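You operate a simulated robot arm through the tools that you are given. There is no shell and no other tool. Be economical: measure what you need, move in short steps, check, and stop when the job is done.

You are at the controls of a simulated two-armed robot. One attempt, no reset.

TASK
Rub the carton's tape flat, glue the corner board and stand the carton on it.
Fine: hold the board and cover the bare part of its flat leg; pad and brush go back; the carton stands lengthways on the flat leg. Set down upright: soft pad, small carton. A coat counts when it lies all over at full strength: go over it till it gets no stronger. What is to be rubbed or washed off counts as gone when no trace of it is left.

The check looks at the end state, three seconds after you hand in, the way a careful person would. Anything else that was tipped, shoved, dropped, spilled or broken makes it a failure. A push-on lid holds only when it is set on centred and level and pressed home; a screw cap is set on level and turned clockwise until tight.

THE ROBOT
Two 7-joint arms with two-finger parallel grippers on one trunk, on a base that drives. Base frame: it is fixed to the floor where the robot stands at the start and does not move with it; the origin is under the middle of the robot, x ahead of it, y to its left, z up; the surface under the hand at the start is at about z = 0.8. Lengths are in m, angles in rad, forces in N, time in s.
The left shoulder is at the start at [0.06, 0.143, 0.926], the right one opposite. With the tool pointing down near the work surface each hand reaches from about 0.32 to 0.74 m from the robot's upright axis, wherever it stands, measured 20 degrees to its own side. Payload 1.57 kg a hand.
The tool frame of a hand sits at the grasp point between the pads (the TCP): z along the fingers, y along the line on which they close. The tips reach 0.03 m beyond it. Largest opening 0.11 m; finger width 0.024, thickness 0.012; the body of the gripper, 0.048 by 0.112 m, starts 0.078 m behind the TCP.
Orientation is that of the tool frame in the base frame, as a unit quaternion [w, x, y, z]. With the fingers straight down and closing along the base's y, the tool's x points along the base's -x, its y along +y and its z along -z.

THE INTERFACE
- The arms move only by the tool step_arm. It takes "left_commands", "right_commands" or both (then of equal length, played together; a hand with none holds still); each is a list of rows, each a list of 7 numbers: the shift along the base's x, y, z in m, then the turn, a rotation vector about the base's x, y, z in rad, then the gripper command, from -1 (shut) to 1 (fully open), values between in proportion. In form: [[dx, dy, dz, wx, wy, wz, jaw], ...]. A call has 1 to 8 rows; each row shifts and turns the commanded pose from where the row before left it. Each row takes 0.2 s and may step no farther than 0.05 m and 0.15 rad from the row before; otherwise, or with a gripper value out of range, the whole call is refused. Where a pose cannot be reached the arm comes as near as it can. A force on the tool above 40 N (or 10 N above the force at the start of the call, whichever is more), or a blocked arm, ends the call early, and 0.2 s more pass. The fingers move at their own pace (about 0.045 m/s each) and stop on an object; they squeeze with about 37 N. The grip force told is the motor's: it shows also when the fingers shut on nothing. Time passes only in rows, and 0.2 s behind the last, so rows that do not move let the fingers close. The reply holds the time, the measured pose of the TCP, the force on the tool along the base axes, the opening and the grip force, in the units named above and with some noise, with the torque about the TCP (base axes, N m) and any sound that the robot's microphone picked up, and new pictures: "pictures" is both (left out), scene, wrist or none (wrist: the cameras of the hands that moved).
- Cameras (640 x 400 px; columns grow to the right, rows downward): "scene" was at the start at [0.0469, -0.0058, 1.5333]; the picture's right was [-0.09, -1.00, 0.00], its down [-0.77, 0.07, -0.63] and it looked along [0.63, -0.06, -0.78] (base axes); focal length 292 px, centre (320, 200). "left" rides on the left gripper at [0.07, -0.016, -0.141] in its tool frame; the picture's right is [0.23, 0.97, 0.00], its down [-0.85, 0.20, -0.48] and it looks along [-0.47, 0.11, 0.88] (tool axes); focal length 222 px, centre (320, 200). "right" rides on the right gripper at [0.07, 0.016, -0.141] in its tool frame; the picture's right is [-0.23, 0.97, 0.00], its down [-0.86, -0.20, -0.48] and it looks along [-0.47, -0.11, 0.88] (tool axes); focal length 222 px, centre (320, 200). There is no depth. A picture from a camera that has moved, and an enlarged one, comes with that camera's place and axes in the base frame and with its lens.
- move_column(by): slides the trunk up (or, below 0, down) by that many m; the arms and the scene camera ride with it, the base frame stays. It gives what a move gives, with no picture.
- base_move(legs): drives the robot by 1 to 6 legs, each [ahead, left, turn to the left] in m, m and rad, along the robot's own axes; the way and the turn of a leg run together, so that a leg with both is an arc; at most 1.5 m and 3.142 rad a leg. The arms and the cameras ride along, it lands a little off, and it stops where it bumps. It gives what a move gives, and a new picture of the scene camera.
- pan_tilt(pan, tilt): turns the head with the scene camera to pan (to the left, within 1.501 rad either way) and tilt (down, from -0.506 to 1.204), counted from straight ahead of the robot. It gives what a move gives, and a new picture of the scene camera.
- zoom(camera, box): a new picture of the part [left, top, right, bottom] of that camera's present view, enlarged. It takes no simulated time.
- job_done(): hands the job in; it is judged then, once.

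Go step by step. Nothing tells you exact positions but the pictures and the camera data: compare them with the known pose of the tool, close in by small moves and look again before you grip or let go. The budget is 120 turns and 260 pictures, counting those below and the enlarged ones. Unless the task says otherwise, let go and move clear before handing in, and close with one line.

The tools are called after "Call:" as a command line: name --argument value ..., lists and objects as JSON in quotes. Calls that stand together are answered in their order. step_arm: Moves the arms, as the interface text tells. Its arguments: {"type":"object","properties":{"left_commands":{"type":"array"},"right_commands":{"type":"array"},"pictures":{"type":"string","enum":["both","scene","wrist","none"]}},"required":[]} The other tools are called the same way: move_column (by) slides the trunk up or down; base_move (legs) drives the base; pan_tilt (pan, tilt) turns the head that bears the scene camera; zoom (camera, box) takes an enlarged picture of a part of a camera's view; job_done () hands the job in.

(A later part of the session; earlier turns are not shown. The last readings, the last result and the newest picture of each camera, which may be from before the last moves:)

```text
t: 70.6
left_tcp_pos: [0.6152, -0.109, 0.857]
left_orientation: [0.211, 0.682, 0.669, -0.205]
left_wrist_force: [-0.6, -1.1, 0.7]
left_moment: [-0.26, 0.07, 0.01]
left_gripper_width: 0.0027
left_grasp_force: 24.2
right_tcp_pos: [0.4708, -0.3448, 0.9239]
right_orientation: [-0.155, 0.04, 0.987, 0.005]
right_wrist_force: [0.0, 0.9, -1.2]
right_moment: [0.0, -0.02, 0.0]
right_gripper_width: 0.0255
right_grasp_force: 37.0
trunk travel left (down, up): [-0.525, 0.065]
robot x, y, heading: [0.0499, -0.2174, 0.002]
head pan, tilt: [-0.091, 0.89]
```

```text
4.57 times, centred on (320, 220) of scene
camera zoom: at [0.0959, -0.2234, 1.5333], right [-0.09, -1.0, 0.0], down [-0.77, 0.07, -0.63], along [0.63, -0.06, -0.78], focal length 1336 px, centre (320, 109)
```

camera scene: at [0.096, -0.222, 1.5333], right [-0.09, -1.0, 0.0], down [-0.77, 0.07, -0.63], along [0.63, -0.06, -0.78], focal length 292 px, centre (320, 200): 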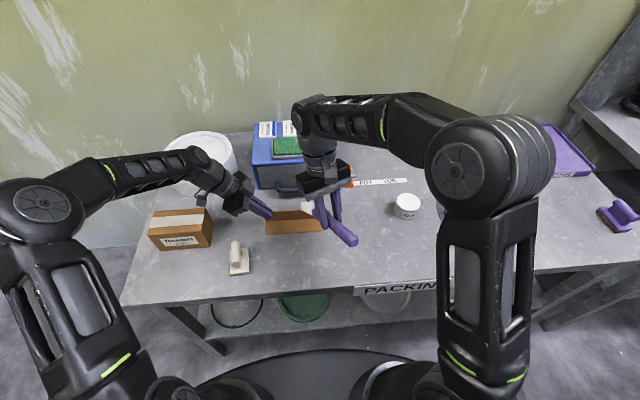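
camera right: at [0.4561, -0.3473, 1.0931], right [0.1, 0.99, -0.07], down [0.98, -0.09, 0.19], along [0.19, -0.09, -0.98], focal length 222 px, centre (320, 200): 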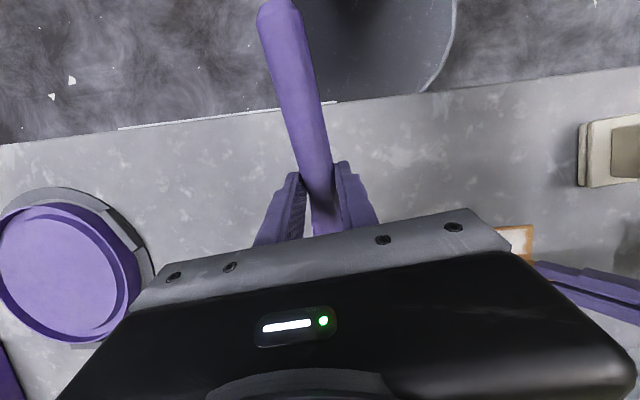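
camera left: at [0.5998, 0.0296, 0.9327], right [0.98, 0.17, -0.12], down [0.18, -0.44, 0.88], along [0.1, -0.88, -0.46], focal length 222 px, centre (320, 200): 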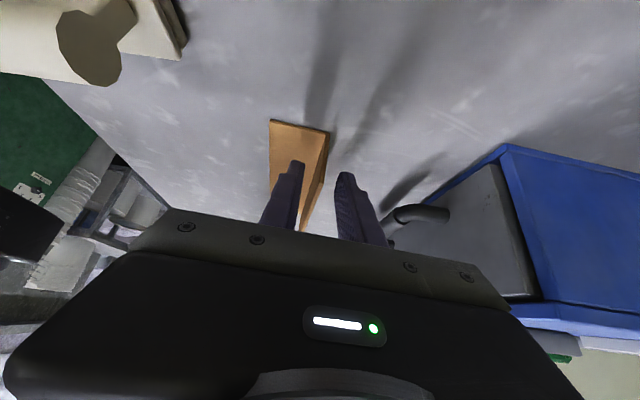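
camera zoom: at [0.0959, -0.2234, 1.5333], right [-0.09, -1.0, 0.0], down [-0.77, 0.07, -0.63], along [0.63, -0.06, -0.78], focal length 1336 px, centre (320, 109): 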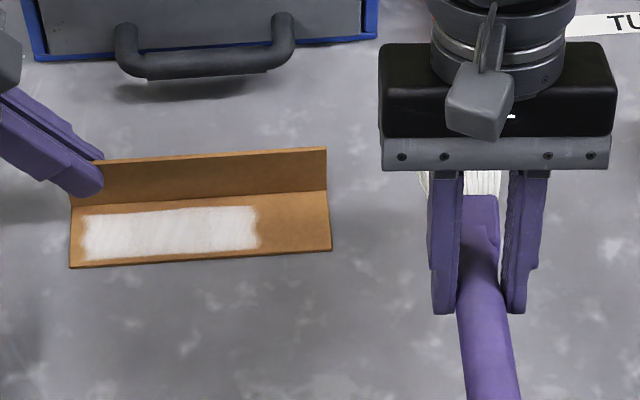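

Call:
zoom --camera "scene" --box '[262, 200, 327, 240]'

Call:
zoom --camera "left" --box '[250, 110, 350, 220]'

```text
9.85 times, centred on (294, 220) of scene
camera zoom: at [0.0959, -0.2234, 1.5333], right [-0.09, -1.0, 0.0], down [-0.77, 0.07, -0.63], along [0.63, -0.06, -0.78], focal length 2877 px, centre (571, 3)
```

zoom: 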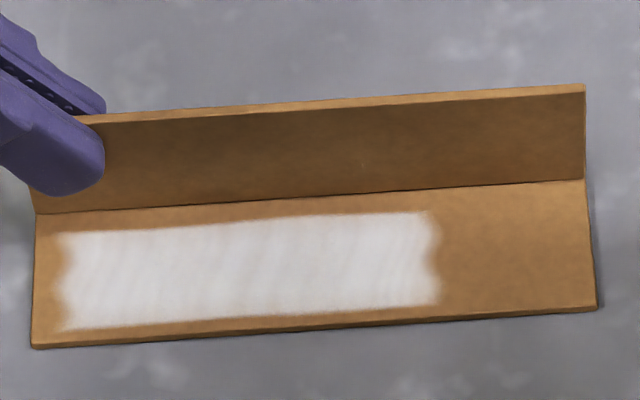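

```text
3.64 times, centred on (300, 165) of left
camera zoom: at [0.5995, 0.029, 0.9331], right [0.98, 0.17, -0.12], down [0.18, -0.44, 0.88], along [0.1, -0.88, -0.46], focal length 808 px, centre (393, 327)
```

zoom: 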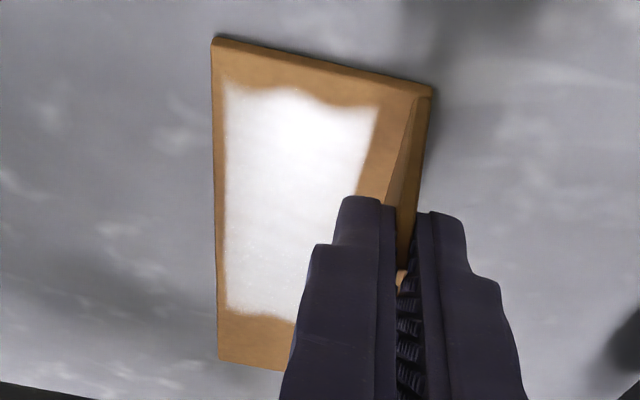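

The left and right edges of the coat have matching wavy outlines that never grew despite loaded contact outside them. So that patch is the bare part to be coated. I'll go over it again with the recharged brush for full strength.

Call:
step_arm --right_commands '[[0, 0.05, 0, 0, 0, 0.1, -1], [0, 0.05, 0, 0, 0, 0.1, -1], [0, 0.01, -0.035, 0, 0, 0, -1], [0, 0, -0.015, 0, 0, 0, -1], [0, 0, -0.002, 0, 0, 0, -1]]' --pictures "none"

Call:
zoom --camera "left" --box '[160, 120, 360, 240]'

```text
t: 71.8
left_tcp_pos: [0.6143, -0.1073, 0.8574]
left_orientation: [0.21, 0.683, 0.669, -0.206]
left_wrist_force: [1.6, 0.4, -1.0]
left_moment: [0.16, -0.05, 0.05]
left_gripper_width: 0.0028
left_grasp_force: 23.5
right_tcp_pos: [0.4706, -0.2323, 0.8698]
right_orientation: [-0.154, -0.058, 0.986, -0.011]
right_wrist_force: [-3.0, -2.1, 10.6]
right_moment: [0.0, -1.0, -0.12]
right_gripper_width: 0.0259
right_grasp_force: 37.1
trunk travel left (down, up): [-0.525, 0.065]
robot x, y, heading: [0.0498, -0.2166, -0.006]
head pan, tilt: [-0.091, 0.89]
```

```text
3.20 times, centred on (260, 180) of left
camera zoom: at [0.5993, 0.0295, 0.9332], right [0.98, 0.17, -0.11], down [0.18, -0.44, 0.88], along [0.1, -0.88, -0.46], focal length 711 px, centre (512, 264)
```

zoom: 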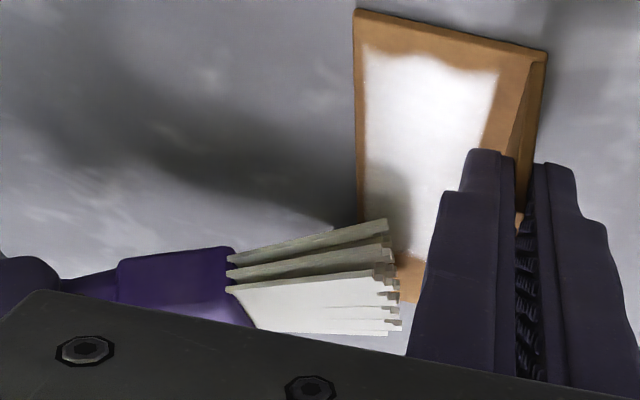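

Call:
step_arm --right_commands '[[0, 0, 0.001, 0, 0, 0, -1], [0, 0.025, 0, 0, 0, 0, -1], [0, 0.025, 0, 0, 0, 0, -1], [0, 0.025, 0, 0, 0, 0, -1], [0, 0.025, 0, 0, 0, 0, -1], [0.014, 0, 0, 0, 0, 0, -1], [0, -0.03, 0, 0, 0, 0, -1], [0, -0.03, 0, 0, 0, 0, -1]]' --pictures "none"

Call:
zoom --camera "left" --box '[160, 120, 360, 240]'

```text
t: 73.6
left_tcp_pos: [0.6146, -0.1084, 0.8569]
left_orientation: [0.21, 0.682, 0.669, -0.207]
left_wrist_force: [1.1, -3.8, -2.6]
left_moment: [0.08, -0.01, 0.1]
left_gripper_width: 0.003
left_grasp_force: 23.6
right_tcp_pos: [0.4856, -0.1925, 0.8668]
right_orientation: [-0.154, -0.057, 0.986, -0.01]
right_wrist_force: [-0.6, 1.9, 6.5]
right_moment: [0.3, -0.68, 0.23]
right_gripper_width: 0.0257
right_grasp_force: 36.4
trunk travel left (down, up): [-0.525, 0.065]
robot x, y, heading: [0.0451, -0.2191, -0.004]
head pan, tilt: [-0.091, 0.89]
```

```text
3.20 times, centred on (260, 180) of left
camera zoom: at [0.5994, 0.0287, 0.9329], right [0.98, 0.17, -0.12], down [0.18, -0.44, 0.88], along [0.1, -0.88, -0.46], focal length 711 px, centre (512, 264)
```

zoom: 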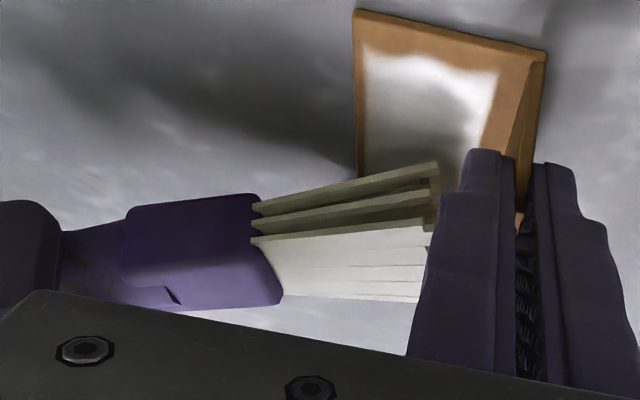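

Continuing: finish this line, then strokes in the middle and front, then look.

Call:
step_arm --right_commands '[[0, -0.025, 0, 0, 0, 0, -1], [0, -0.015, 0, 0, 0, 0, -1], [-0.008, 0, 0, 0, 0, 0, -1], [0, 0.03, 0, 0, 0, 0, -1], [0, 0.035, 0, 0, 0, 0, -1], [0, 0.03, 0, 0, 0, 0, -1], [-0.014, 0, 0, 0, 0, 0, -1], [0, -0.03, 0, 0, 0, 0, -1]]' --pictures "none"

Call:
step_arm --right_commands '[[0, -0.035, 0, 0, 0, 0, -1], [0, -0.03, 0, 0, 0, 0, -1], [0, 0, 0.05, 0, 0, 0, -1], [0, -0.045, 0, 0, 0, 0, -1], [0, -0.045, 0, 0, 0, 0, -1]]' --pictures "none"

Call:
zoom --camera "scene" --box '[262, 200, 327, 240]'

Call:
zoom --camera "left" --box '[250, 110, 350, 220]'

```text
t: 75.4
left_tcp_pos: [0.6146, -0.1094, 0.8559]
left_orientation: [0.211, 0.682, 0.669, -0.206]
left_wrist_force: [-0.1, -1.3, 0.8]
left_moment: [0.01, 0.09, 0.02]
left_gripper_width: 0.0029
left_grasp_force: 24.6
right_tcp_pos: [0.4624, -0.1649, 0.8686]
right_orientation: [-0.155, -0.058, 0.986, -0.011]
right_wrist_force: [0.1, 0.3, -0.9]
right_moment: [0.01, 0.03, 0.02]
right_gripper_width: 0.0257
right_grasp_force: 37.1
trunk travel left (down, up): [-0.525, 0.065]
robot x, y, heading: [0.0475, -0.2167, -0.0]
head pan, tilt: [-0.091, 0.89]
```

```text
t: 76.6
left_tcp_pos: [0.6154, -0.1084, 0.8569]
left_orientation: [0.211, 0.682, 0.669, -0.205]
left_wrist_force: [0.3, -1.1, 2.0]
left_moment: [0.0, 0.11, 0.05]
left_gripper_width: 0.0029
left_grasp_force: 24.3
right_tcp_pos: [0.4632, -0.3191, 0.9212]
right_orientation: [-0.154, -0.058, 0.986, -0.01]
right_wrist_force: [-0.9, -0.2, 0.0]
right_moment: [-0.01, 0.02, 0.02]
right_gripper_width: 0.0257
right_grasp_force: 37.0
trunk travel left (down, up): [-0.525, 0.065]
robot x, y, heading: [0.0491, -0.2162, -0.001]
head pan, tilt: [-0.091, 0.89]
```

```text
9.85 times, centred on (294, 220) of scene
camera zoom: at [0.096, -0.2234, 1.5333], right [-0.09, -1.0, 0.0], down [-0.77, 0.07, -0.63], along [0.63, -0.06, -0.78], focal length 2877 px, centre (571, 3)
```

zoom: 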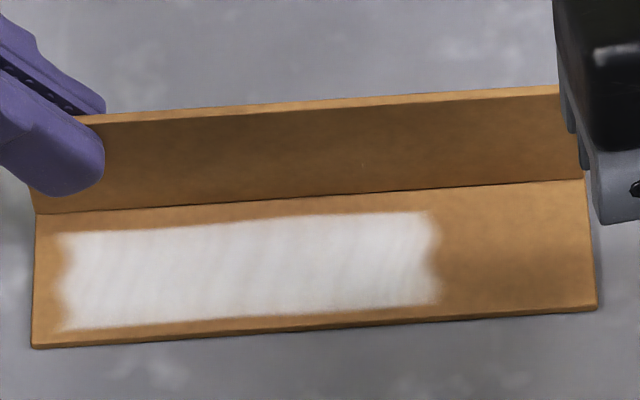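

```text
3.64 times, centred on (300, 165) of left
camera zoom: at [0.5996, 0.029, 0.933], right [0.98, 0.17, -0.12], down [0.18, -0.44, 0.88], along [0.1, -0.88, -0.46], focal length 808 px, centre (393, 327)
```

zoom: 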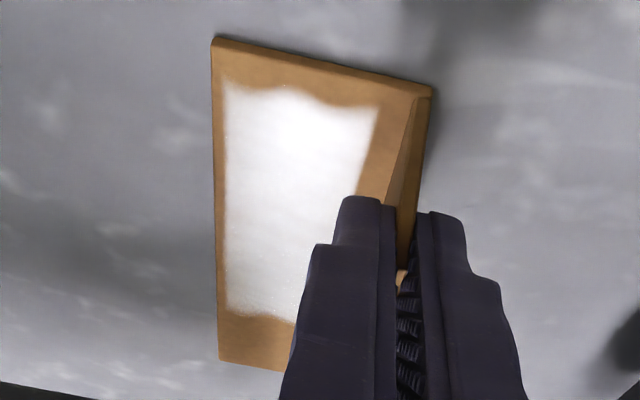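

The coat is unchanged by further passes, so it's at full strength. Now I'll return the brush to its place, flattening it first.

Call:
step_arm --right_commands '[[0, 0, 0.03, 0, 0, 0, -1], [0.0217, -0.0225, 0, -0.004, -0.07, -0.05, -1], [0.0217, -0.0225, 0, -0.002, -0.07, -0.05, -1], [0.0217, -0.0225, 0, 0.002, -0.07, -0.05, -1], [0.0217, -0.0225, 0, 0.005, -0.07, -0.05, -1], [0, 0, -0.03, 0, 0, 0, -1], [0, 0, -0.03, 0, 0, 0, -1]]'

Call:
zoom --camera "scene" --box '[310, 160, 450, 270]'

```text
t: 78.2
left_tcp_pos: [0.6148, -0.1085, 0.8564]
left_orientation: [0.211, 0.682, 0.669, -0.207]
left_wrist_force: [-0.3, -0.6, 1.3]
left_moment: [0.0, 0.06, 0.03]
left_gripper_width: 0.0029
left_grasp_force: 24.1
right_tcp_pos: [0.5491, -0.4122, 0.8913]
right_orientation: [-0.016, 0.043, 0.999, -0.002]
right_wrist_force: [0.4, 0.1, -1.3]
right_moment: [0.0, 0.07, -0.01]
right_gripper_width: 0.026
right_grasp_force: 37.3
trunk travel left (down, up): [-0.525, 0.065]
robot x, y, heading: [0.0471, -0.2188, 0.002]
head pan, tilt: [-0.091, 0.89]
camera scene: at [0.0963, -0.2228, 1.5333], right [-0.09, -1.0, 0.0], down [-0.77, 0.07, -0.63], along [0.63, -0.06, -0.78], focal length 292 px, centre (320, 200)
camera right: at [0.4859, -0.3906, 1.0356], right [0.31, 0.95, -0.01], down [0.85, -0.27, 0.45], along [0.43, -0.15, -0.89], focal length 222 px, centre (320, 200)
```

scene: 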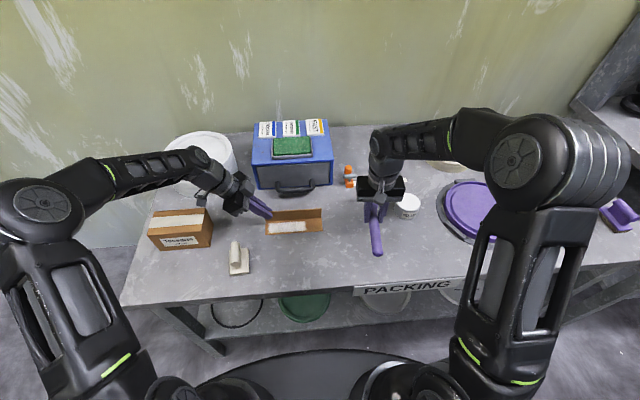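
right: 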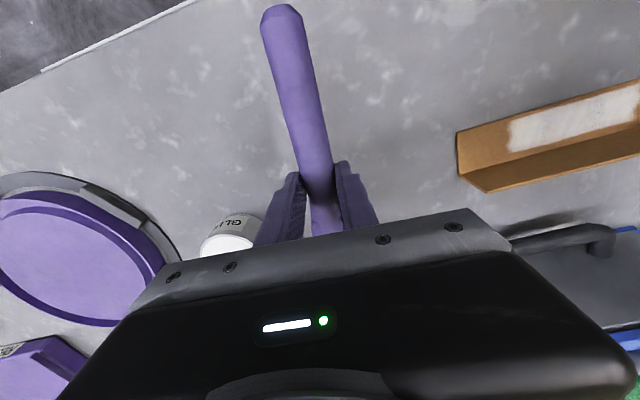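

```text
3.64 times, centred on (380, 215) of scene
camera zoom: at [0.0963, -0.2228, 1.5333], right [-0.09, -1.0, 0.0], down [-0.77, 0.07, -0.63], along [0.63, -0.06, -0.78], focal length 1062 px, centre (102, 146)
```

zoom: 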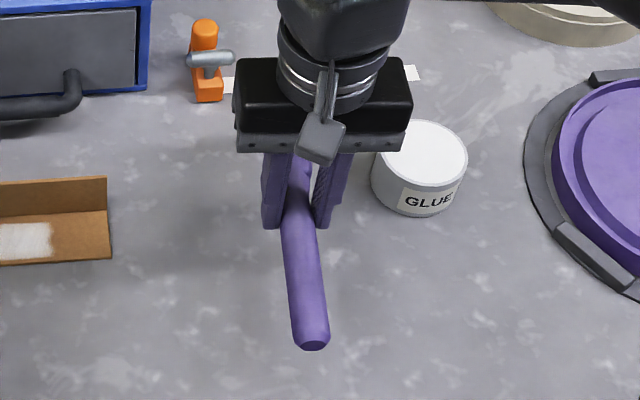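

Call:
step_arm --right_commands '[[0.003, 0.003, -0.025, 0, 0, 0, -1], [0.002, 0, -0.015, 0, 0, 0, -1], [0, 0, -0.006, 0, 0, 0, -1]]' --pictures "none"

Call:
zoom --camera "left" --box '[0, 200, 300, 400]'

Call:
zoom --camera "scene" --box '[330, 170, 430, 270]'

```text
t: 79.0
left_tcp_pos: [0.6142, -0.1095, 0.8563]
left_orientation: [0.211, 0.683, 0.669, -0.206]
left_wrist_force: [-0.4, 0.1, 2.1]
left_moment: [-0.01, 0.09, 0.0]
left_gripper_width: 0.003
left_grasp_force: 24.6
right_tcp_pos: [0.5553, -0.4112, 0.8435]
right_orientation: [-0.018, 0.044, 0.999, -0.003]
right_wrist_force: [-0.7, 0.0, -0.4]
right_moment: [0.01, 0.01, 0.0]
right_gripper_width: 0.0261
right_grasp_force: 37.1
trunk travel left (down, up): [-0.525, 0.065]
robot x, y, heading: [0.0483, -0.2199, 0.003]
head pan, tilt: [-0.091, 0.89]
```

```text
2.00 times, centred on (150, 300) of left
camera zoom: at [0.5997, 0.0293, 0.9329], right [0.98, 0.17, -0.12], down [0.18, -0.44, 0.88], along [0.1, -0.88, -0.46], focal length 444 px, centre (660, 0)
```

zoom: 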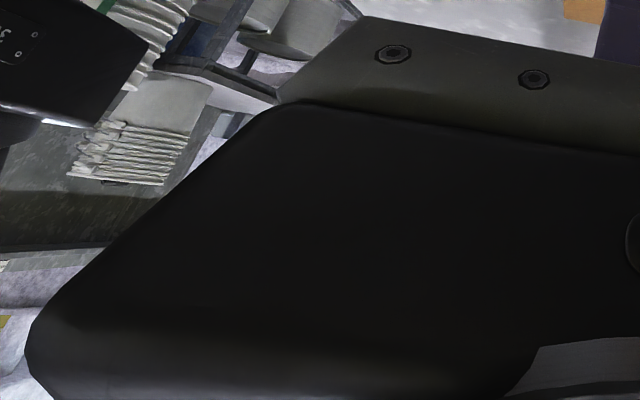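

```text
4.00 times, centred on (380, 220) of scene
camera zoom: at [0.0961, -0.2228, 1.5333], right [-0.09, -1.0, 0.0], down [-0.77, 0.07, -0.63], along [0.63, -0.06, -0.78], focal length 1169 px, centre (80, 120)
```

zoom: 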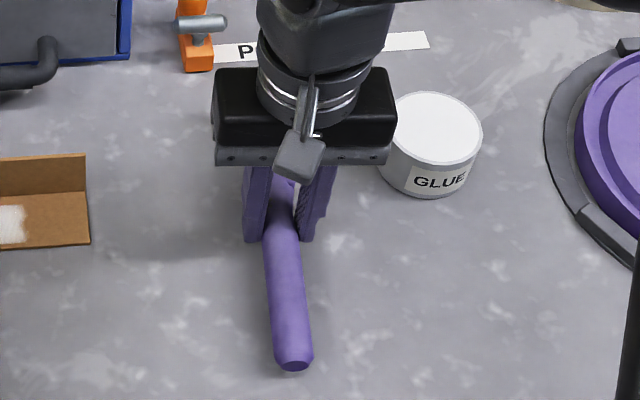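

Call:
step_arm --right_commands '[[0, 0, -0.003, 0, 0, 0, -1], [0, 0, -0.002, 0, 0, 0, -1], [0, 0, -0.0015, 0, 0, 0, -1]]' --pictures "none"

```text
t: 79.8
left_tcp_pos: [0.614, -0.1084, 0.8573]
left_orientation: [0.212, 0.682, 0.669, -0.205]
left_wrist_force: [0.1, 0.0, 0.3]
left_moment: [-0.01, 0.07, 0.03]
left_gripper_width: 0.0028
left_grasp_force: 24.0
right_tcp_pos: [0.5564, -0.4089, 0.8375]
right_orientation: [-0.016, 0.044, 0.999, -0.003]
right_wrist_force: [0.9, -0.1, 3.5]
right_moment: [0.02, 0.48, 0.11]
right_gripper_width: 0.0257
right_grasp_force: 36.8
trunk travel left (down, up): [-0.525, 0.065]
robot x, y, heading: [0.0532, -0.2188, 0.004]
head pan, tilt: [-0.091, 0.89]
```

Call:
step_arm --right_commands '[[0, 0, 0, 0.005, 0.05, 0, -1], [0, 0, -0.002, 0, 0, 0, -1], [0, 0, -0.001, 0, 0, 0, -1]]' --pictures "none"

```text
t: 80.6
left_tcp_pos: [0.6142, -0.1088, 0.8563]
left_orientation: [0.211, 0.682, 0.669, -0.206]
left_wrist_force: [0.0, -0.2, -0.3]
left_moment: [0.03, -0.01, 0.0]
left_gripper_width: 0.003
left_grasp_force: 24.0
right_tcp_pos: [0.5556, -0.4081, 0.8348]
right_orientation: [-0.04, 0.043, 0.998, -0.002]
right_wrist_force: [-0.6, -2.4, 8.1]
right_moment: [-0.11, -1.06, -0.16]
right_gripper_width: 0.026
right_grasp_force: 37.4
trunk travel left (down, up): [-0.525, 0.065]
robot x, y, heading: [0.0494, -0.2164, -0.002]
head pan, tilt: [-0.091, 0.89]
```

Call:
step_arm --right_commands '[[0, 0, 0.001, -0.002, -0.02, 0, -1], [0, 0, 0, 0, 0, 0, -0.4], [0, 0, 0, 0, 0, 0, 0.0], [0, 0, 0, 0, 0, 0, 0.1], [0, 0, 0, 0, 0, 0, 0.1], [0, 0, 0.04, 0, 0, 0, 0.1], [0, 0, 0.045, 0, 0, 0, 0.1], [0, 0, 0.045, 0, 0, 0, 0.1]]' --pictures "none"

Call:
step_arm --right_commands '[[0, -0.04, 0.0, 0, 0, 0, 0.1], [0, -0.045, 0.0, 0, 0, 0, 0.1], [0, -0.045, 0, 0, 0, 0, 0.1], [-0.03, -0.045, 0, 0, 0, 0, 0.1], [-0.03, -0.045, 0, 0, 0, 0, 0.1]]'

Call:
zoom --camera "scene" --box '[320, 160, 440, 270]'

```text
t: 82.4
left_tcp_pos: [0.6141, -0.1082, 0.8566]
left_orientation: [0.211, 0.682, 0.669, -0.206]
left_wrist_force: [-0.1, 0.9, 2.0]
left_moment: [-0.01, 0.15, -0.02]
left_gripper_width: 0.0028
left_grasp_force: 24.3
right_tcp_pos: [0.5554, -0.4106, 0.964]
right_orientation: [-0.032, 0.043, 0.999, -0.002]
right_wrist_force: [0.6, 1.1, 0.2]
right_moment: [-0.01, 0.02, -0.01]
right_gripper_width: 0.0606
right_grasp_force: 0.0
trunk travel left (down, up): [-0.525, 0.065]
robot x, y, heading: [0.049, -0.2193, 0.003]
head pan, tilt: [-0.091, 0.89]
```

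```text
refused: row 4 steps farther than a row can; nothing moved
```

```text
3.64 times, centred on (380, 215) of scene
camera zoom: at [0.0957, -0.2227, 1.5332], right [-0.09, -1.0, 0.0], down [-0.77, 0.07, -0.63], along [0.63, -0.06, -0.78], focal length 1062 px, centre (102, 146)
```

zoom: 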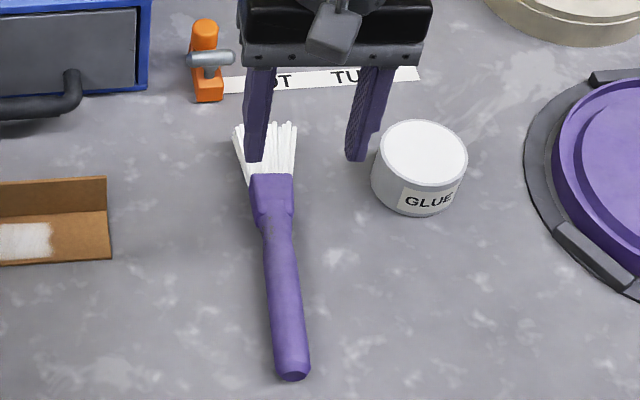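

The brush is back in its place. Clearing the right hand and releasing the board with the left.

Call:
step_arm --right_commands '[[0, -0.04, 0.01, 0, 0, 0, 0.1], [0, -0.045, 0.01, 0, 0, 0, 0.1], [0, -0.045, 0, 0, 0, 0, 0.1], [-0.02, -0.04, 0, 0, 0, 0, 0.1], [-0.02, -0.04, 0, 0, 0, 0, 0.1], [-0.02, -0.04, 0, 0, 0, 0, 0.1], [-0.02, -0.04, 0, 0, 0, 0, 0.1]]' --left_commands '[[0, 0, 0, 0, 0, 0, -0.6], [0, 0, 0, 0, 0, 0, -0.5], [0, 0, 0, 0, 0, 0, -0.5], [0, 0.017, 0.025, 0, 0, 0, -0.5], [0, 0.017, 0.025, 0, 0, 0, -0.5], [0, 0.01, 0.045, 0, 0, 0, -0.5], [0, 0.0, 0.045, 0, 0, 0, 0]]'

Call:
zoom --camera "scene" --box '[260, 195, 340, 245]'

```text
t: 84.0
left_tcp_pos: [0.6146, -0.0642, 0.9969]
left_orientation: [0.211, 0.682, 0.669, -0.206]
left_wrist_force: [-0.6, -0.3, -0.6]
left_moment: [0.0, -0.02, 0.0]
left_gripper_width: 0.0551
left_grasp_force: 0.0
right_tcp_pos: [0.4749, -0.7005, 0.9835]
right_orientation: [-0.031, 0.043, 0.999, -0.001]
right_wrist_force: [-0.1, -0.6, -0.5]
right_moment: [-0.01, -0.01, 0.0]
right_gripper_width: 0.0608
right_grasp_force: 0.0
trunk travel left (down, up): [-0.525, 0.065]
robot x, y, heading: [0.0476, -0.2157, 0.0]
head pan, tilt: [-0.091, 0.89]
camera scene: at [0.0955, -0.2239, 1.5332], right [-0.09, -1.0, 0.0], down [-0.77, 0.07, -0.63], along [0.63, -0.06, -0.78], focal length 292 px, centre (320, 200)
camera right: at [0.4156, -0.6787, 1.1298], right [0.31, 0.95, -0.02], down [0.86, -0.27, 0.43], along [0.4, -0.15, -0.9], focal length 222 px, centre (320, 200)
camera left: at [0.5991, 0.0742, 1.0727], right [0.98, 0.17, -0.12], down [0.18, -0.44, 0.88], along [0.1, -0.88, -0.46], focal length 222 px, centre (320, 200)
```

scene: 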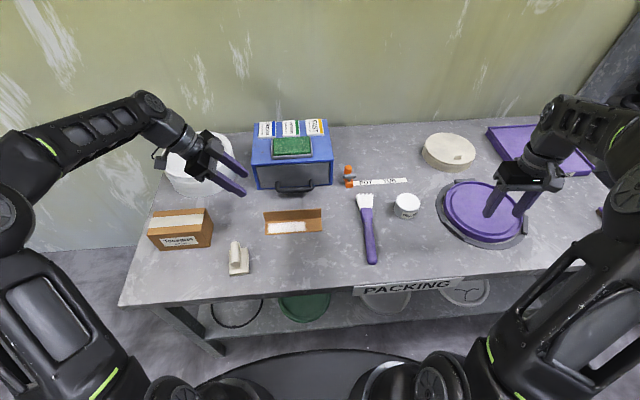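
right: 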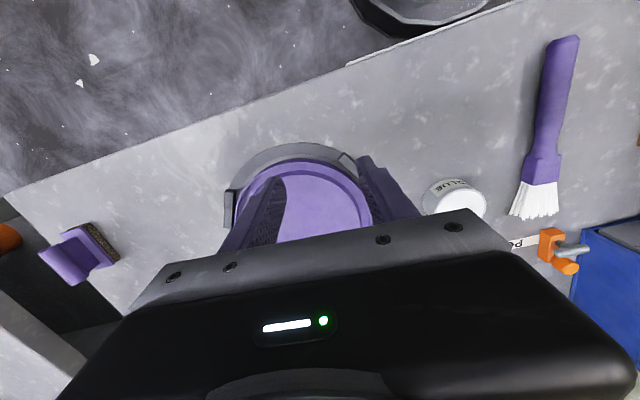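
left: 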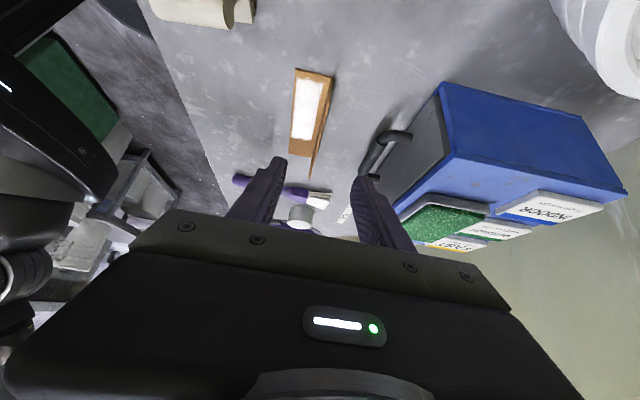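

```text
8.00 times, centred on (300, 220) of scene
camera zoom: at [0.0955, -0.2239, 1.5332], right [-0.09, -1.0, 0.0], down [-0.77, 0.07, -0.63], along [0.63, -0.06, -0.78], focal length 2338 px, centre (480, 40)
```

zoom: 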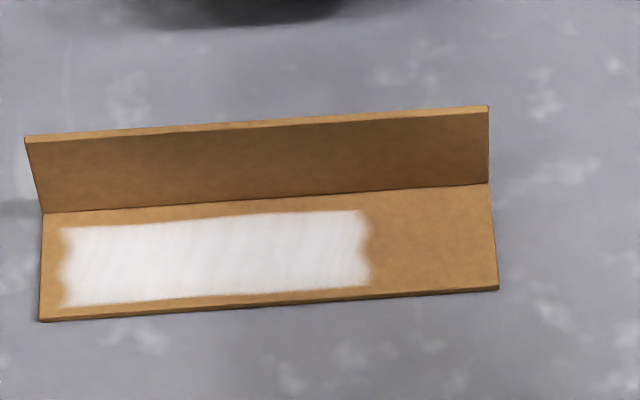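

The coat is whole. Now the left hand goes upright over the carton, closing across its 7 cm depth.

Call:
step_arm --left_commands '[[-0.009, 0.046, 0, 0.15, 0, 0, 0.8], [-0.009, 0.046, 0, 0.15, 0, 0, 0.8], [-0.009, 0.046, 0, 0.15, 0, 0, 0.8], [-0.009, 0.046, 0, 0.15, 0, 0, 0.8], [0, 0, 0, 0, 0, 0, 0.8]]'

Call:
zoom --camera "scene" --box '[120, 160, 260, 260]'

Call:
zoom --camera "left" --box '[200, 40, 440, 240]'

```text
t: 85.2
left_tcp_pos: [0.5766, 0.1189, 0.9966]
left_orientation: [-0.001, 0.715, 0.7, 0.001]
left_wrist_force: [0.6, 0.1, -0.6]
left_moment: [0.07, -0.02, -0.02]
left_gripper_width: 0.0989
left_grasp_force: 0.0
right_tcp_pos: [0.4753, -0.6996, 0.9833]
right_orientation: [-0.031, 0.044, 0.999, -0.001]
right_wrist_force: [0.2, -0.2, 0.3]
right_moment: [0.01, 0.0, -0.01]
right_gripper_width: 0.0606
right_grasp_force: 0.0
trunk travel left (down, up): [-0.525, 0.065]
robot x, y, heading: [0.0507, -0.2164, 0.005]
head pan, tilt: [-0.091, 0.89]
camera scene: at [0.0962, -0.2229, 1.5333], right [-0.09, -1.0, 0.0], down [-0.77, 0.07, -0.63], along [0.63, -0.06, -0.78], focal length 292 px, centre (320, 200)
camera left: at [0.562, 0.1888, 1.1374], right [0.98, 0.21, 0.0], down [0.18, -0.86, 0.48], along [0.1, -0.47, -0.88], focal length 222 px, centre (320, 200)
```

scene: 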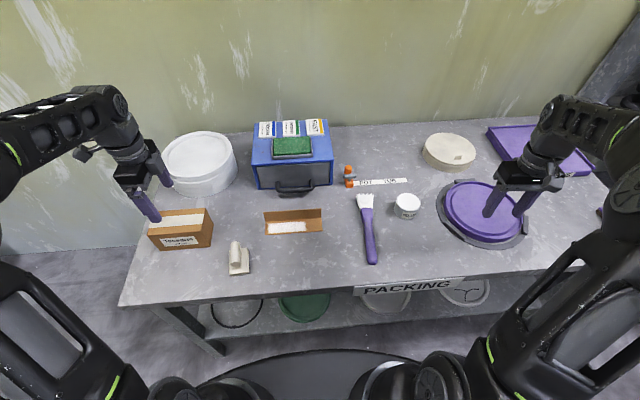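
left: 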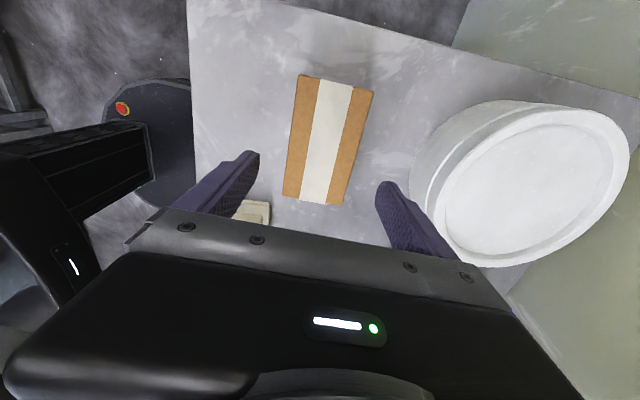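

```text
4.00 times, centred on (190, 210) of scene
camera zoom: at [0.0962, -0.2229, 1.5333], right [-0.09, -1.0, 0.0], down [-0.77, 0.07, -0.63], along [0.63, -0.06, -0.78], focal length 1169 px, centre (840, 160)
```

zoom: 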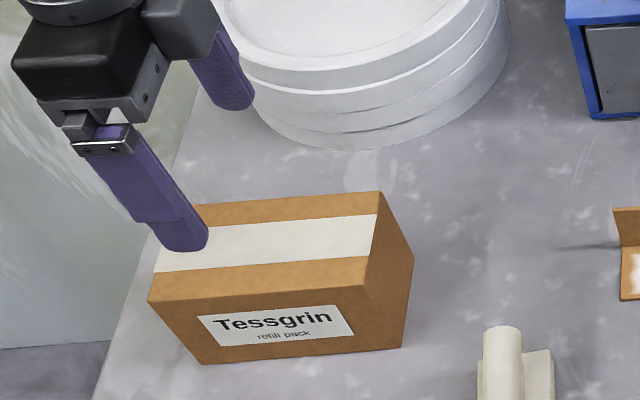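

```text
2.00 times, centred on (320, 140) of left
camera zoom: at [0.562, 0.1888, 1.1374], right [0.98, 0.21, 0.0], down [0.18, -0.86, 0.48], along [0.1, -0.47, -0.88], focal length 444 px, centre (320, 320)
```

zoom: 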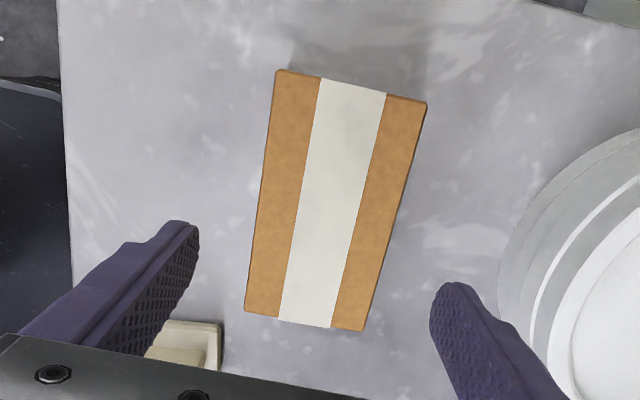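

Carton centre ≈ (0.580, 0.120), about 7.6 cm deep and square to the hand. I'll descend so the fingers take only its top 3 cm (they must clear the upright leg later), then grip.

Call:
step_arm --left_commands '[[0.003, 0.001, -0.045, 0, 0, 0, 0.8], [0, 0, -0.045, 0, 0, 0, 0.8], [0, 0, -0.021, 0, 0, 0, 0.8], [0, 0, 0, 0, 0, 0, 0.3], [0, 0, 0, 0, 0, 0, -1], [0, 0, 0, 0, 0, 0, -1], [0, 0, 0, 0, 0, 0, -1]]' --pictures "wrist"

Call:
zoom --camera "scene" --box '[120, 160, 260, 260]'

```text
t: 86.8
left_tcp_pos: [0.583, 0.1205, 0.8854]
left_orientation: [0.0, 0.714, 0.7, 0.001]
left_wrist_force: [-0.1, 0.1, 0.6]
left_moment: [0.0, 0.0, 0.01]
left_gripper_width: 0.0794
left_grasp_force: 37.2
right_tcp_pos: [0.4751, -0.7002, 0.984]
right_orientation: [-0.032, 0.043, 0.999, -0.001]
right_wrist_force: [0.8, 0.1, 0.1]
right_moment: [0.01, 0.0, -0.03]
right_gripper_width: 0.0606
right_grasp_force: 0.1
trunk travel left (down, up): [-0.525, 0.065]
robot x, y, heading: [0.0481, -0.2199, 0.0]
head pan, tilt: [-0.091, 0.89]
camera left: at [0.5669, 0.19, 1.0251], right [0.98, 0.21, 0.0], down [0.18, -0.86, 0.48], along [0.1, -0.47, -0.88], focal length 222 px, centre (320, 200)
```

left: 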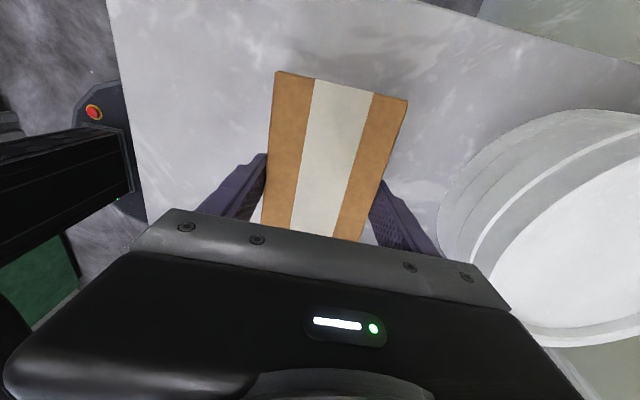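

```text
4.00 times, centred on (190, 210) of scene
camera zoom: at [0.0962, -0.2228, 1.5333], right [-0.09, -1.0, 0.0], down [-0.77, 0.07, -0.63], along [0.63, -0.06, -0.78], focal length 1169 px, centre (840, 160)
```

zoom: 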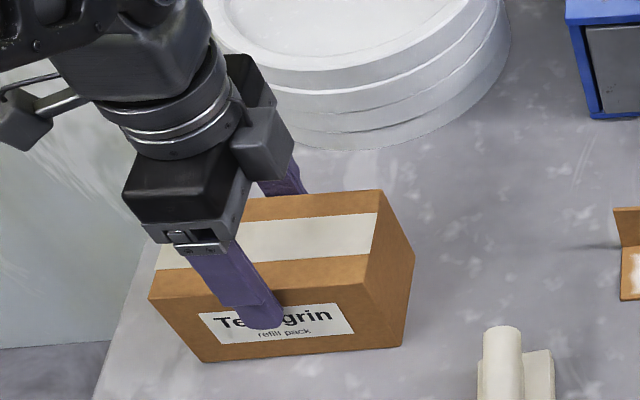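

Gripped (7.9 cm deep). Lifting it.

Call:
step_arm --left_commands '[[0, 0, 0.02, 0, 0, 0, -1], [0, 0, 0.035, 0, 0, 0, -1], [0, 0, 0.04, 0, 0, 0, -1], [0, -0.04, 0, 0, 0, 0, -1], [0, -0.045, 0, 0, 0, 0, -1]]' --pictures "none"

Call:
zoom --camera "scene" --box '[120, 130, 320, 260]'

```text
t: 88.0
left_tcp_pos: [0.5789, 0.0369, 0.9768]
left_orientation: [0.0, 0.715, 0.699, 0.001]
left_wrist_force: [0.0, -0.2, -1.2]
left_moment: [0.02, -0.01, 0.0]
left_gripper_width: 0.0795
left_grasp_force: 36.5
right_tcp_pos: [0.4755, -0.6994, 0.9841]
right_orientation: [-0.032, 0.042, 0.999, -0.002]
right_wrist_force: [0.0, -0.2, -1.2]
right_moment: [0.02, -0.03, -0.02]
right_gripper_width: 0.0603
right_grasp_force: 0.1
trunk travel left (down, up): [-0.525, 0.065]
robot x, y, heading: [0.0465, -0.2162, 0.001]
head pan, tilt: [-0.091, 0.89]
```

```text
3.08 times, centred on (220, 195) of scene
camera zoom: at [0.0961, -0.2235, 1.5333], right [-0.09, -1.0, 0.0], down [-0.77, 0.07, -0.63], along [0.63, -0.06, -0.78], focal length 899 px, centre (628, 215)
```

zoom: 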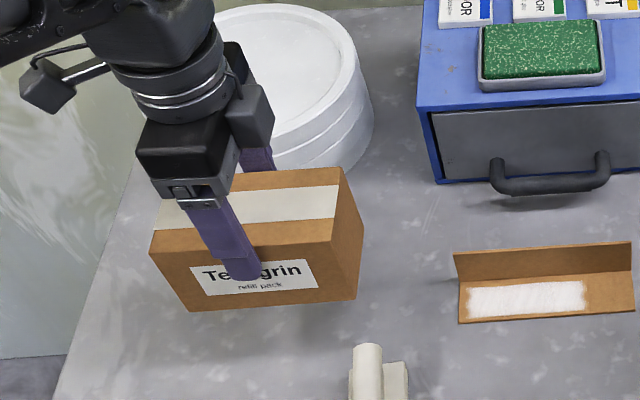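

Call:
step_arm --left_commands '[[-0.0018, -0.044, 0, 0, 0, 0, -1], [-0.0018, -0.044, 0, 0, 0, 0, -1], [-0.0018, -0.044, 0, 0, 0, 0, -1], [-0.0018, -0.044, 0, 0, 0, 0, -1], [-0.0018, -0.044, 0, 0, 0, 0, -1], [0, 0, -0.025, 0, 0, 0, -1]]' --pictures "wrist"

Call:
zoom --camera "scene" --box '[230, 150, 370, 260]'

Call:
zoom --camera "left" --box '[200, 40, 440, 240]'

```text
t: 89.4
left_tcp_pos: [0.5719, -0.184, 0.9533]
left_orientation: [0.0, 0.714, 0.7, 0.001]
left_wrist_force: [-0.5, 0.2, -1.6]
left_moment: [-0.02, -0.02, -0.02]
left_gripper_width: 0.0794
left_grasp_force: 36.8
right_tcp_pos: [0.4761, -0.699, 0.9836]
right_orientation: [-0.031, 0.043, 0.999, -0.002]
right_wrist_force: [-0.2, 0.1, 0.1]
right_moment: [0.01, 0.0, -0.01]
right_gripper_width: 0.0608
right_grasp_force: 0.1
trunk travel left (down, up): [-0.525, 0.065]
robot x, y, heading: [0.0493, -0.2218, 0.004]
head pan, tilt: [-0.091, 0.89]
camera left: at [0.5567, -0.1132, 1.095], right [0.98, 0.21, 0.0], down [0.18, -0.86, 0.48], along [0.1, -0.47, -0.88], focal length 222 px, centre (320, 200)
```

left: 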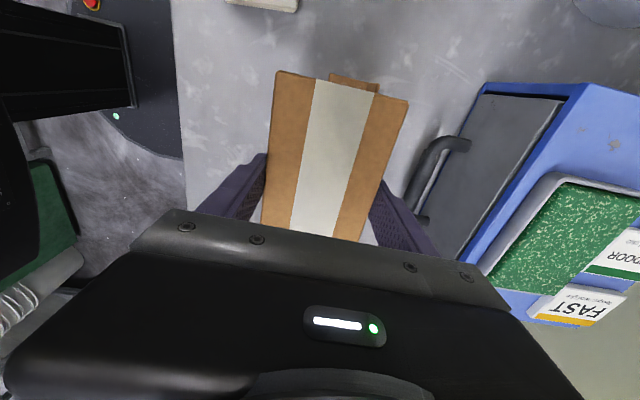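

```text
3.64 times, centred on (300, 205) of scene
camera zoom: at [0.0965, -0.2223, 1.5333], right [-0.09, -1.0, 0.0], down [-0.77, 0.07, -0.63], along [0.63, -0.06, -0.78], focal length 1062 px, centre (393, 182)
```

zoom: 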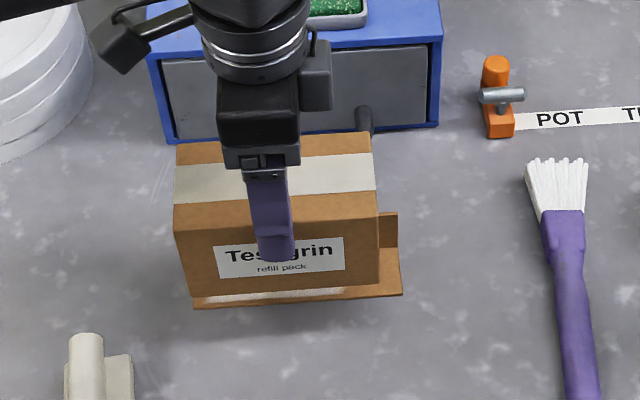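

```text
2.00 times, centred on (320, 140) of left
camera zoom: at [0.5567, -0.1132, 1.095], right [0.98, 0.21, 0.0], down [0.18, -0.86, 0.48], along [0.1, -0.47, -0.88], focal length 444 px, centre (320, 320)
```

zoom: 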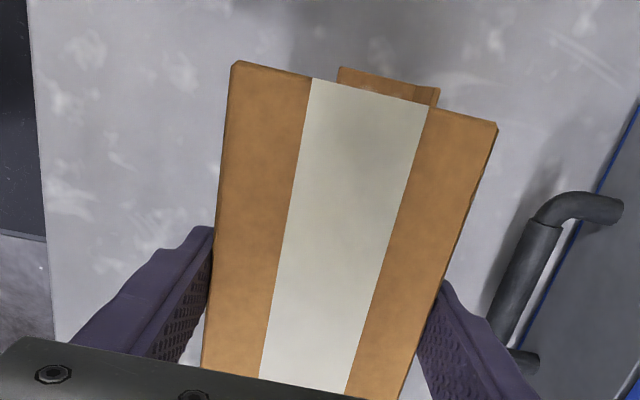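

Alignment looks right: carton back ≈0.6105 against the upright's inner face ≈0.612. Lowering past the upright's top edge first.

Call:
step_arm --left_commands '[[0, 0, -0.01, 0, 0, 0, -1], [0, 0, -0.01, 0, 0, 0, -1], [0, 0, -0.01, 0, 0, 0, -1]]' --pictures "none"

Call:
zoom --camera "scene" --box '[240, 170, 360, 260]'

Call:
zoom --camera "left" --box '[250, 40, 450, 200]'

```text
t: 90.2
left_tcp_pos: [0.5715, -0.1844, 0.9256]
left_orientation: [0.0, 0.713, 0.701, 0.001]
left_wrist_force: [-0.3, 0.2, -1.7]
left_moment: [-0.01, -0.02, -0.01]
left_gripper_width: 0.079
left_grasp_force: 37.1
right_tcp_pos: [0.4758, -0.6993, 0.9845]
right_orientation: [-0.032, 0.043, 0.999, -0.001]
right_wrist_force: [0.7, -0.5, 0.1]
right_moment: [0.01, -0.01, -0.03]
right_gripper_width: 0.0606
right_grasp_force: 0.0
trunk travel left (down, up): [-0.525, 0.065]
robot x, y, heading: [0.0506, -0.2187, 0.003]
head pan, tilt: [-0.091, 0.89]
```

```text
4.44 times, centred on (300, 215) of scene
camera zoom: at [0.0963, -0.2228, 1.5333], right [-0.09, -1.0, 0.0], down [-0.77, 0.07, -0.63], along [0.63, -0.06, -0.78], focal length 1299 px, centre (409, 133)
```

zoom: 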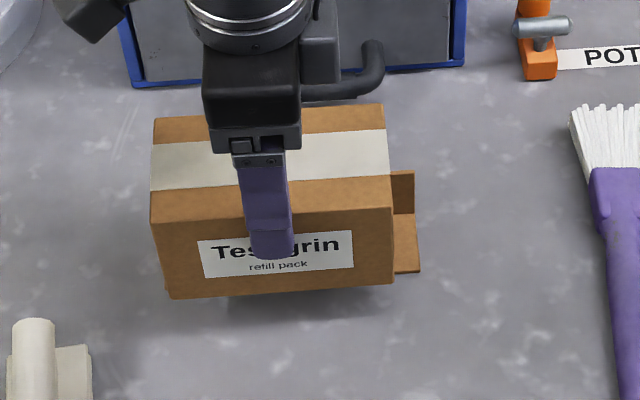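

```text
2.50 times, centred on (350, 120) of left
camera zoom: at [0.5566, -0.1145, 1.0662], right [0.98, 0.21, 0.0], down [0.18, -0.86, 0.48], along [0.1, -0.47, -0.88], focal length 555 px, centre (245, 400)
```

zoom: 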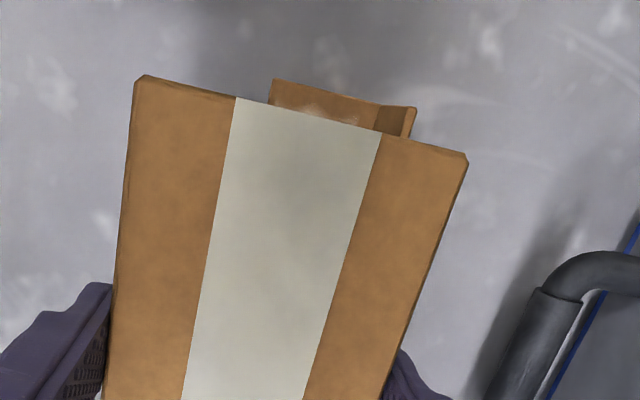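

Call:
step_arm --left_commands '[[0, 0, -0.01, 0, 0, 0, -1], [0, 0, -0.01, 0, 0, 0, -1], [0, 0, -0.008, 0, 0, 0, -1], [0, 0, -0.003, 0, 0, 0, -1]]' --pictures "none"

Call:
zoom --camera "left" --box '[250, 40, 450, 200]'

Call:
zoom --camera "scene" --box '[240, 170, 360, 260]'

```text
t: 91.2
left_tcp_pos: [0.572, -0.1838, 0.8947]
left_orientation: [-0.001, 0.714, 0.7, 0.001]
left_wrist_force: [0.4, 0.5, -1.1]
left_moment: [-0.02, -0.03, 0.01]
left_gripper_width: 0.0793
left_grasp_force: 36.7
right_tcp_pos: [0.4748, -0.6987, 0.9839]
right_orientation: [-0.031, 0.044, 0.999, -0.001]
right_wrist_force: [0.3, -0.3, -0.2]
right_moment: [-0.01, 0.0, 0.03]
right_gripper_width: 0.0607
right_grasp_force: 0.1
trunk travel left (down, up): [-0.525, 0.065]
robot x, y, heading: [0.0514, -0.2175, 0.003]
head pan, tilt: [-0.091, 0.89]
```

```text
2.50 times, centred on (350, 120) of left
camera zoom: at [0.557, -0.1147, 1.0348], right [0.98, 0.21, 0.0], down [0.18, -0.86, 0.48], along [0.1, -0.47, -0.88], focal length 555 px, centre (245, 400)
```

zoom: 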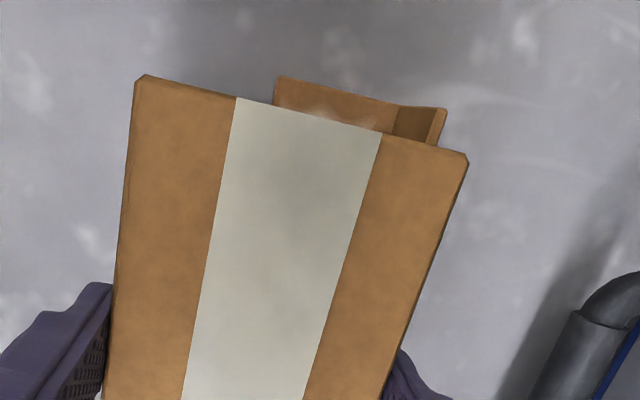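

```text
4.44 times, centred on (300, 215) of scene
camera zoom: at [0.0962, -0.2229, 1.5333], right [-0.09, -1.0, 0.0], down [-0.77, 0.07, -0.63], along [0.63, -0.06, -0.78], focal length 1299 px, centre (409, 133)
```

zoom: 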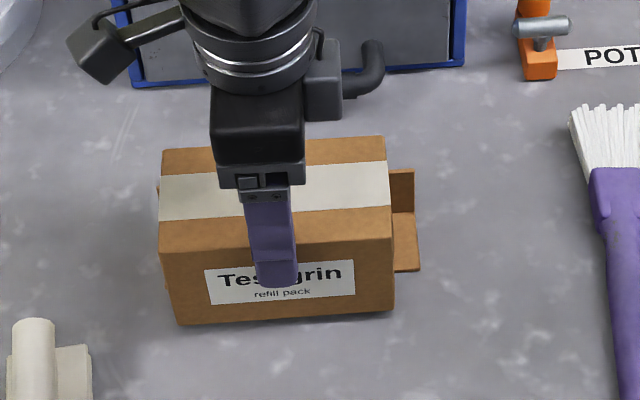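

Call:
step_arm --left_commands '[[0.002, 0, -0.002, 0, 0, 0, -1], [0.001, 0, -0.002, 0, 0, 0, -1], [0, 0, -0.002, 0, 0, 0, -1]]' --pictures "none"

```text
t: 92.0
left_tcp_pos: [0.5748, -0.1844, 0.8885]
left_orientation: [0.0, 0.715, 0.699, 0.002]
left_wrist_force: [0.5, -0.5, -1.8]
left_moment: [0.0, 0.01, -0.02]
left_gripper_width: 0.0791
left_grasp_force: 37.0
right_tcp_pos: [0.4755, -0.6991, 0.9835]
right_orientation: [-0.032, 0.044, 0.999, -0.001]
right_wrist_force: [-0.4, 0.1, 0.5]
right_moment: [-0.01, -0.01, 0.05]
right_gripper_width: 0.0604
right_grasp_force: 0.1
trunk travel left (down, up): [-0.525, 0.065]
robot x, y, heading: [0.0461, -0.2157, -0.003]
head pan, tilt: [-0.091, 0.89]
```

Call:
step_arm --left_commands '[[0, 0, -0.001, 0, 0, 0, -1], [0, 0, -0.001, 0, 0, 0, -1], [0, 0, -0.001, 0, 0, 0, -1]]' --pictures "none"

Call:
zoom --camera "left" --box '[250, 40, 450, 200]'

```text
t: 92.8
left_tcp_pos: [0.5758, -0.1859, 0.8889]
left_orientation: [0.001, 0.714, 0.7, 0.002]
left_wrist_force: [-3.4, 4.7, 18.9]
left_moment: [0.38, 0.11, 0.11]
left_gripper_width: 0.0792
left_grasp_force: 36.3
right_tcp_pos: [0.4727, -0.6994, 0.9857]
right_orientation: [-0.031, 0.043, 0.999, -0.001]
right_wrist_force: [0.1, -0.1, 0.4]
right_moment: [-0.01, 0.0, -0.04]
right_gripper_width: 0.0604
right_grasp_force: 0.0
trunk travel left (down, up): [-0.525, 0.065]
robot x, y, heading: [0.0492, -0.2127, 0.004]
head pan, tilt: [-0.091, 0.89]
```

```text
2.50 times, centred on (350, 120) of left
camera zoom: at [0.5598, -0.115, 1.0285], right [0.98, 0.21, 0.0], down [0.18, -0.86, 0.48], along [0.1, -0.47, -0.88], focal length 555 px, centre (245, 400)
```

zoom: 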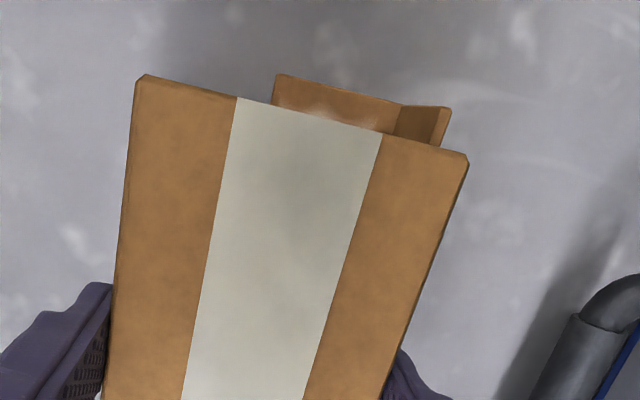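

It's resting on the flat leg (3 mm above the table level, as expected). Easing off and releasing.

Call:
step_arm --left_commands '[[0, 0, 0.0025, 0, 0, 0, -1], [0, 0, 0, 0, 0, 0, -1], [0, 0, 0, 0, 0, 0, 0.55], [0, 0, 0, 0, 0, 0, 0.7], [0, 0, 0, 0, 0, 0, 0.8], [0, 0, 0, 0, 0, 0, 0.8]]' --pictures "none"

Call:
zoom --camera "scene" --box '[240, 170, 360, 260]'

Call:
zoom --camera "left" --box '[200, 40, 450, 240]'

```text
t: 94.2
left_tcp_pos: [0.5759, -0.1848, 0.8886]
left_orientation: [0.0, 0.715, 0.699, 0.002]
left_wrist_force: [-0.4, 1.2, 0.3]
left_moment: [0.02, 0.0, 0.0]
left_gripper_width: 0.0992
left_grasp_force: 0.1
right_tcp_pos: [0.4762, -0.6993, 0.9829]
right_orientation: [-0.031, 0.043, 0.999, -0.002]
right_wrist_force: [0.2, -0.2, -0.2]
right_moment: [0.0, -0.04, 0.01]
right_gripper_width: 0.0605
right_grasp_force: 0.1
trunk travel left (down, up): [-0.525, 0.065]
robot x, y, heading: [0.0516, -0.2191, -0.0]
head pan, tilt: [-0.091, 0.89]
```

```text
4.44 times, centred on (300, 215) of scene
camera zoom: at [0.0962, -0.2229, 1.5333], right [-0.09, -1.0, 0.0], down [-0.77, 0.07, -0.63], along [0.63, -0.06, -0.78], focal length 1299 px, centre (409, 133)
```

zoom: 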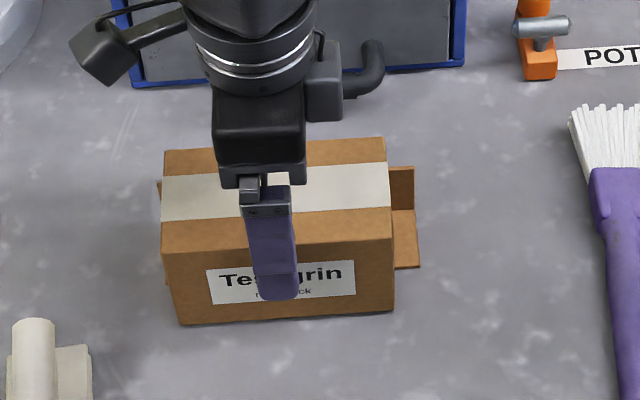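

```text
2.00 times, centred on (325, 140) of left
camera zoom: at [0.5612, -0.1151, 1.0291], right [0.98, 0.21, 0.0], down [0.18, -0.86, 0.48], along [0.1, -0.47, -0.88], focal length 444 px, centre (310, 320)
```

zoom: 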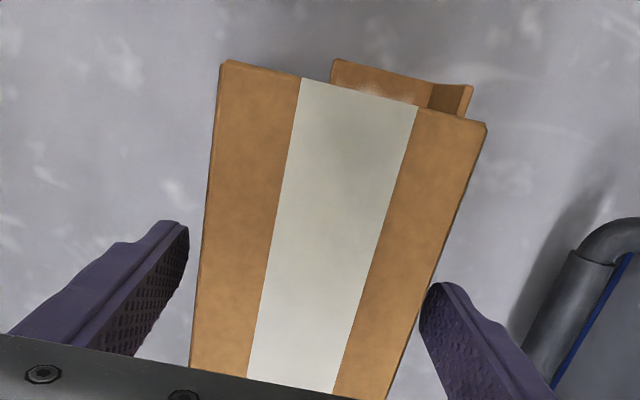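

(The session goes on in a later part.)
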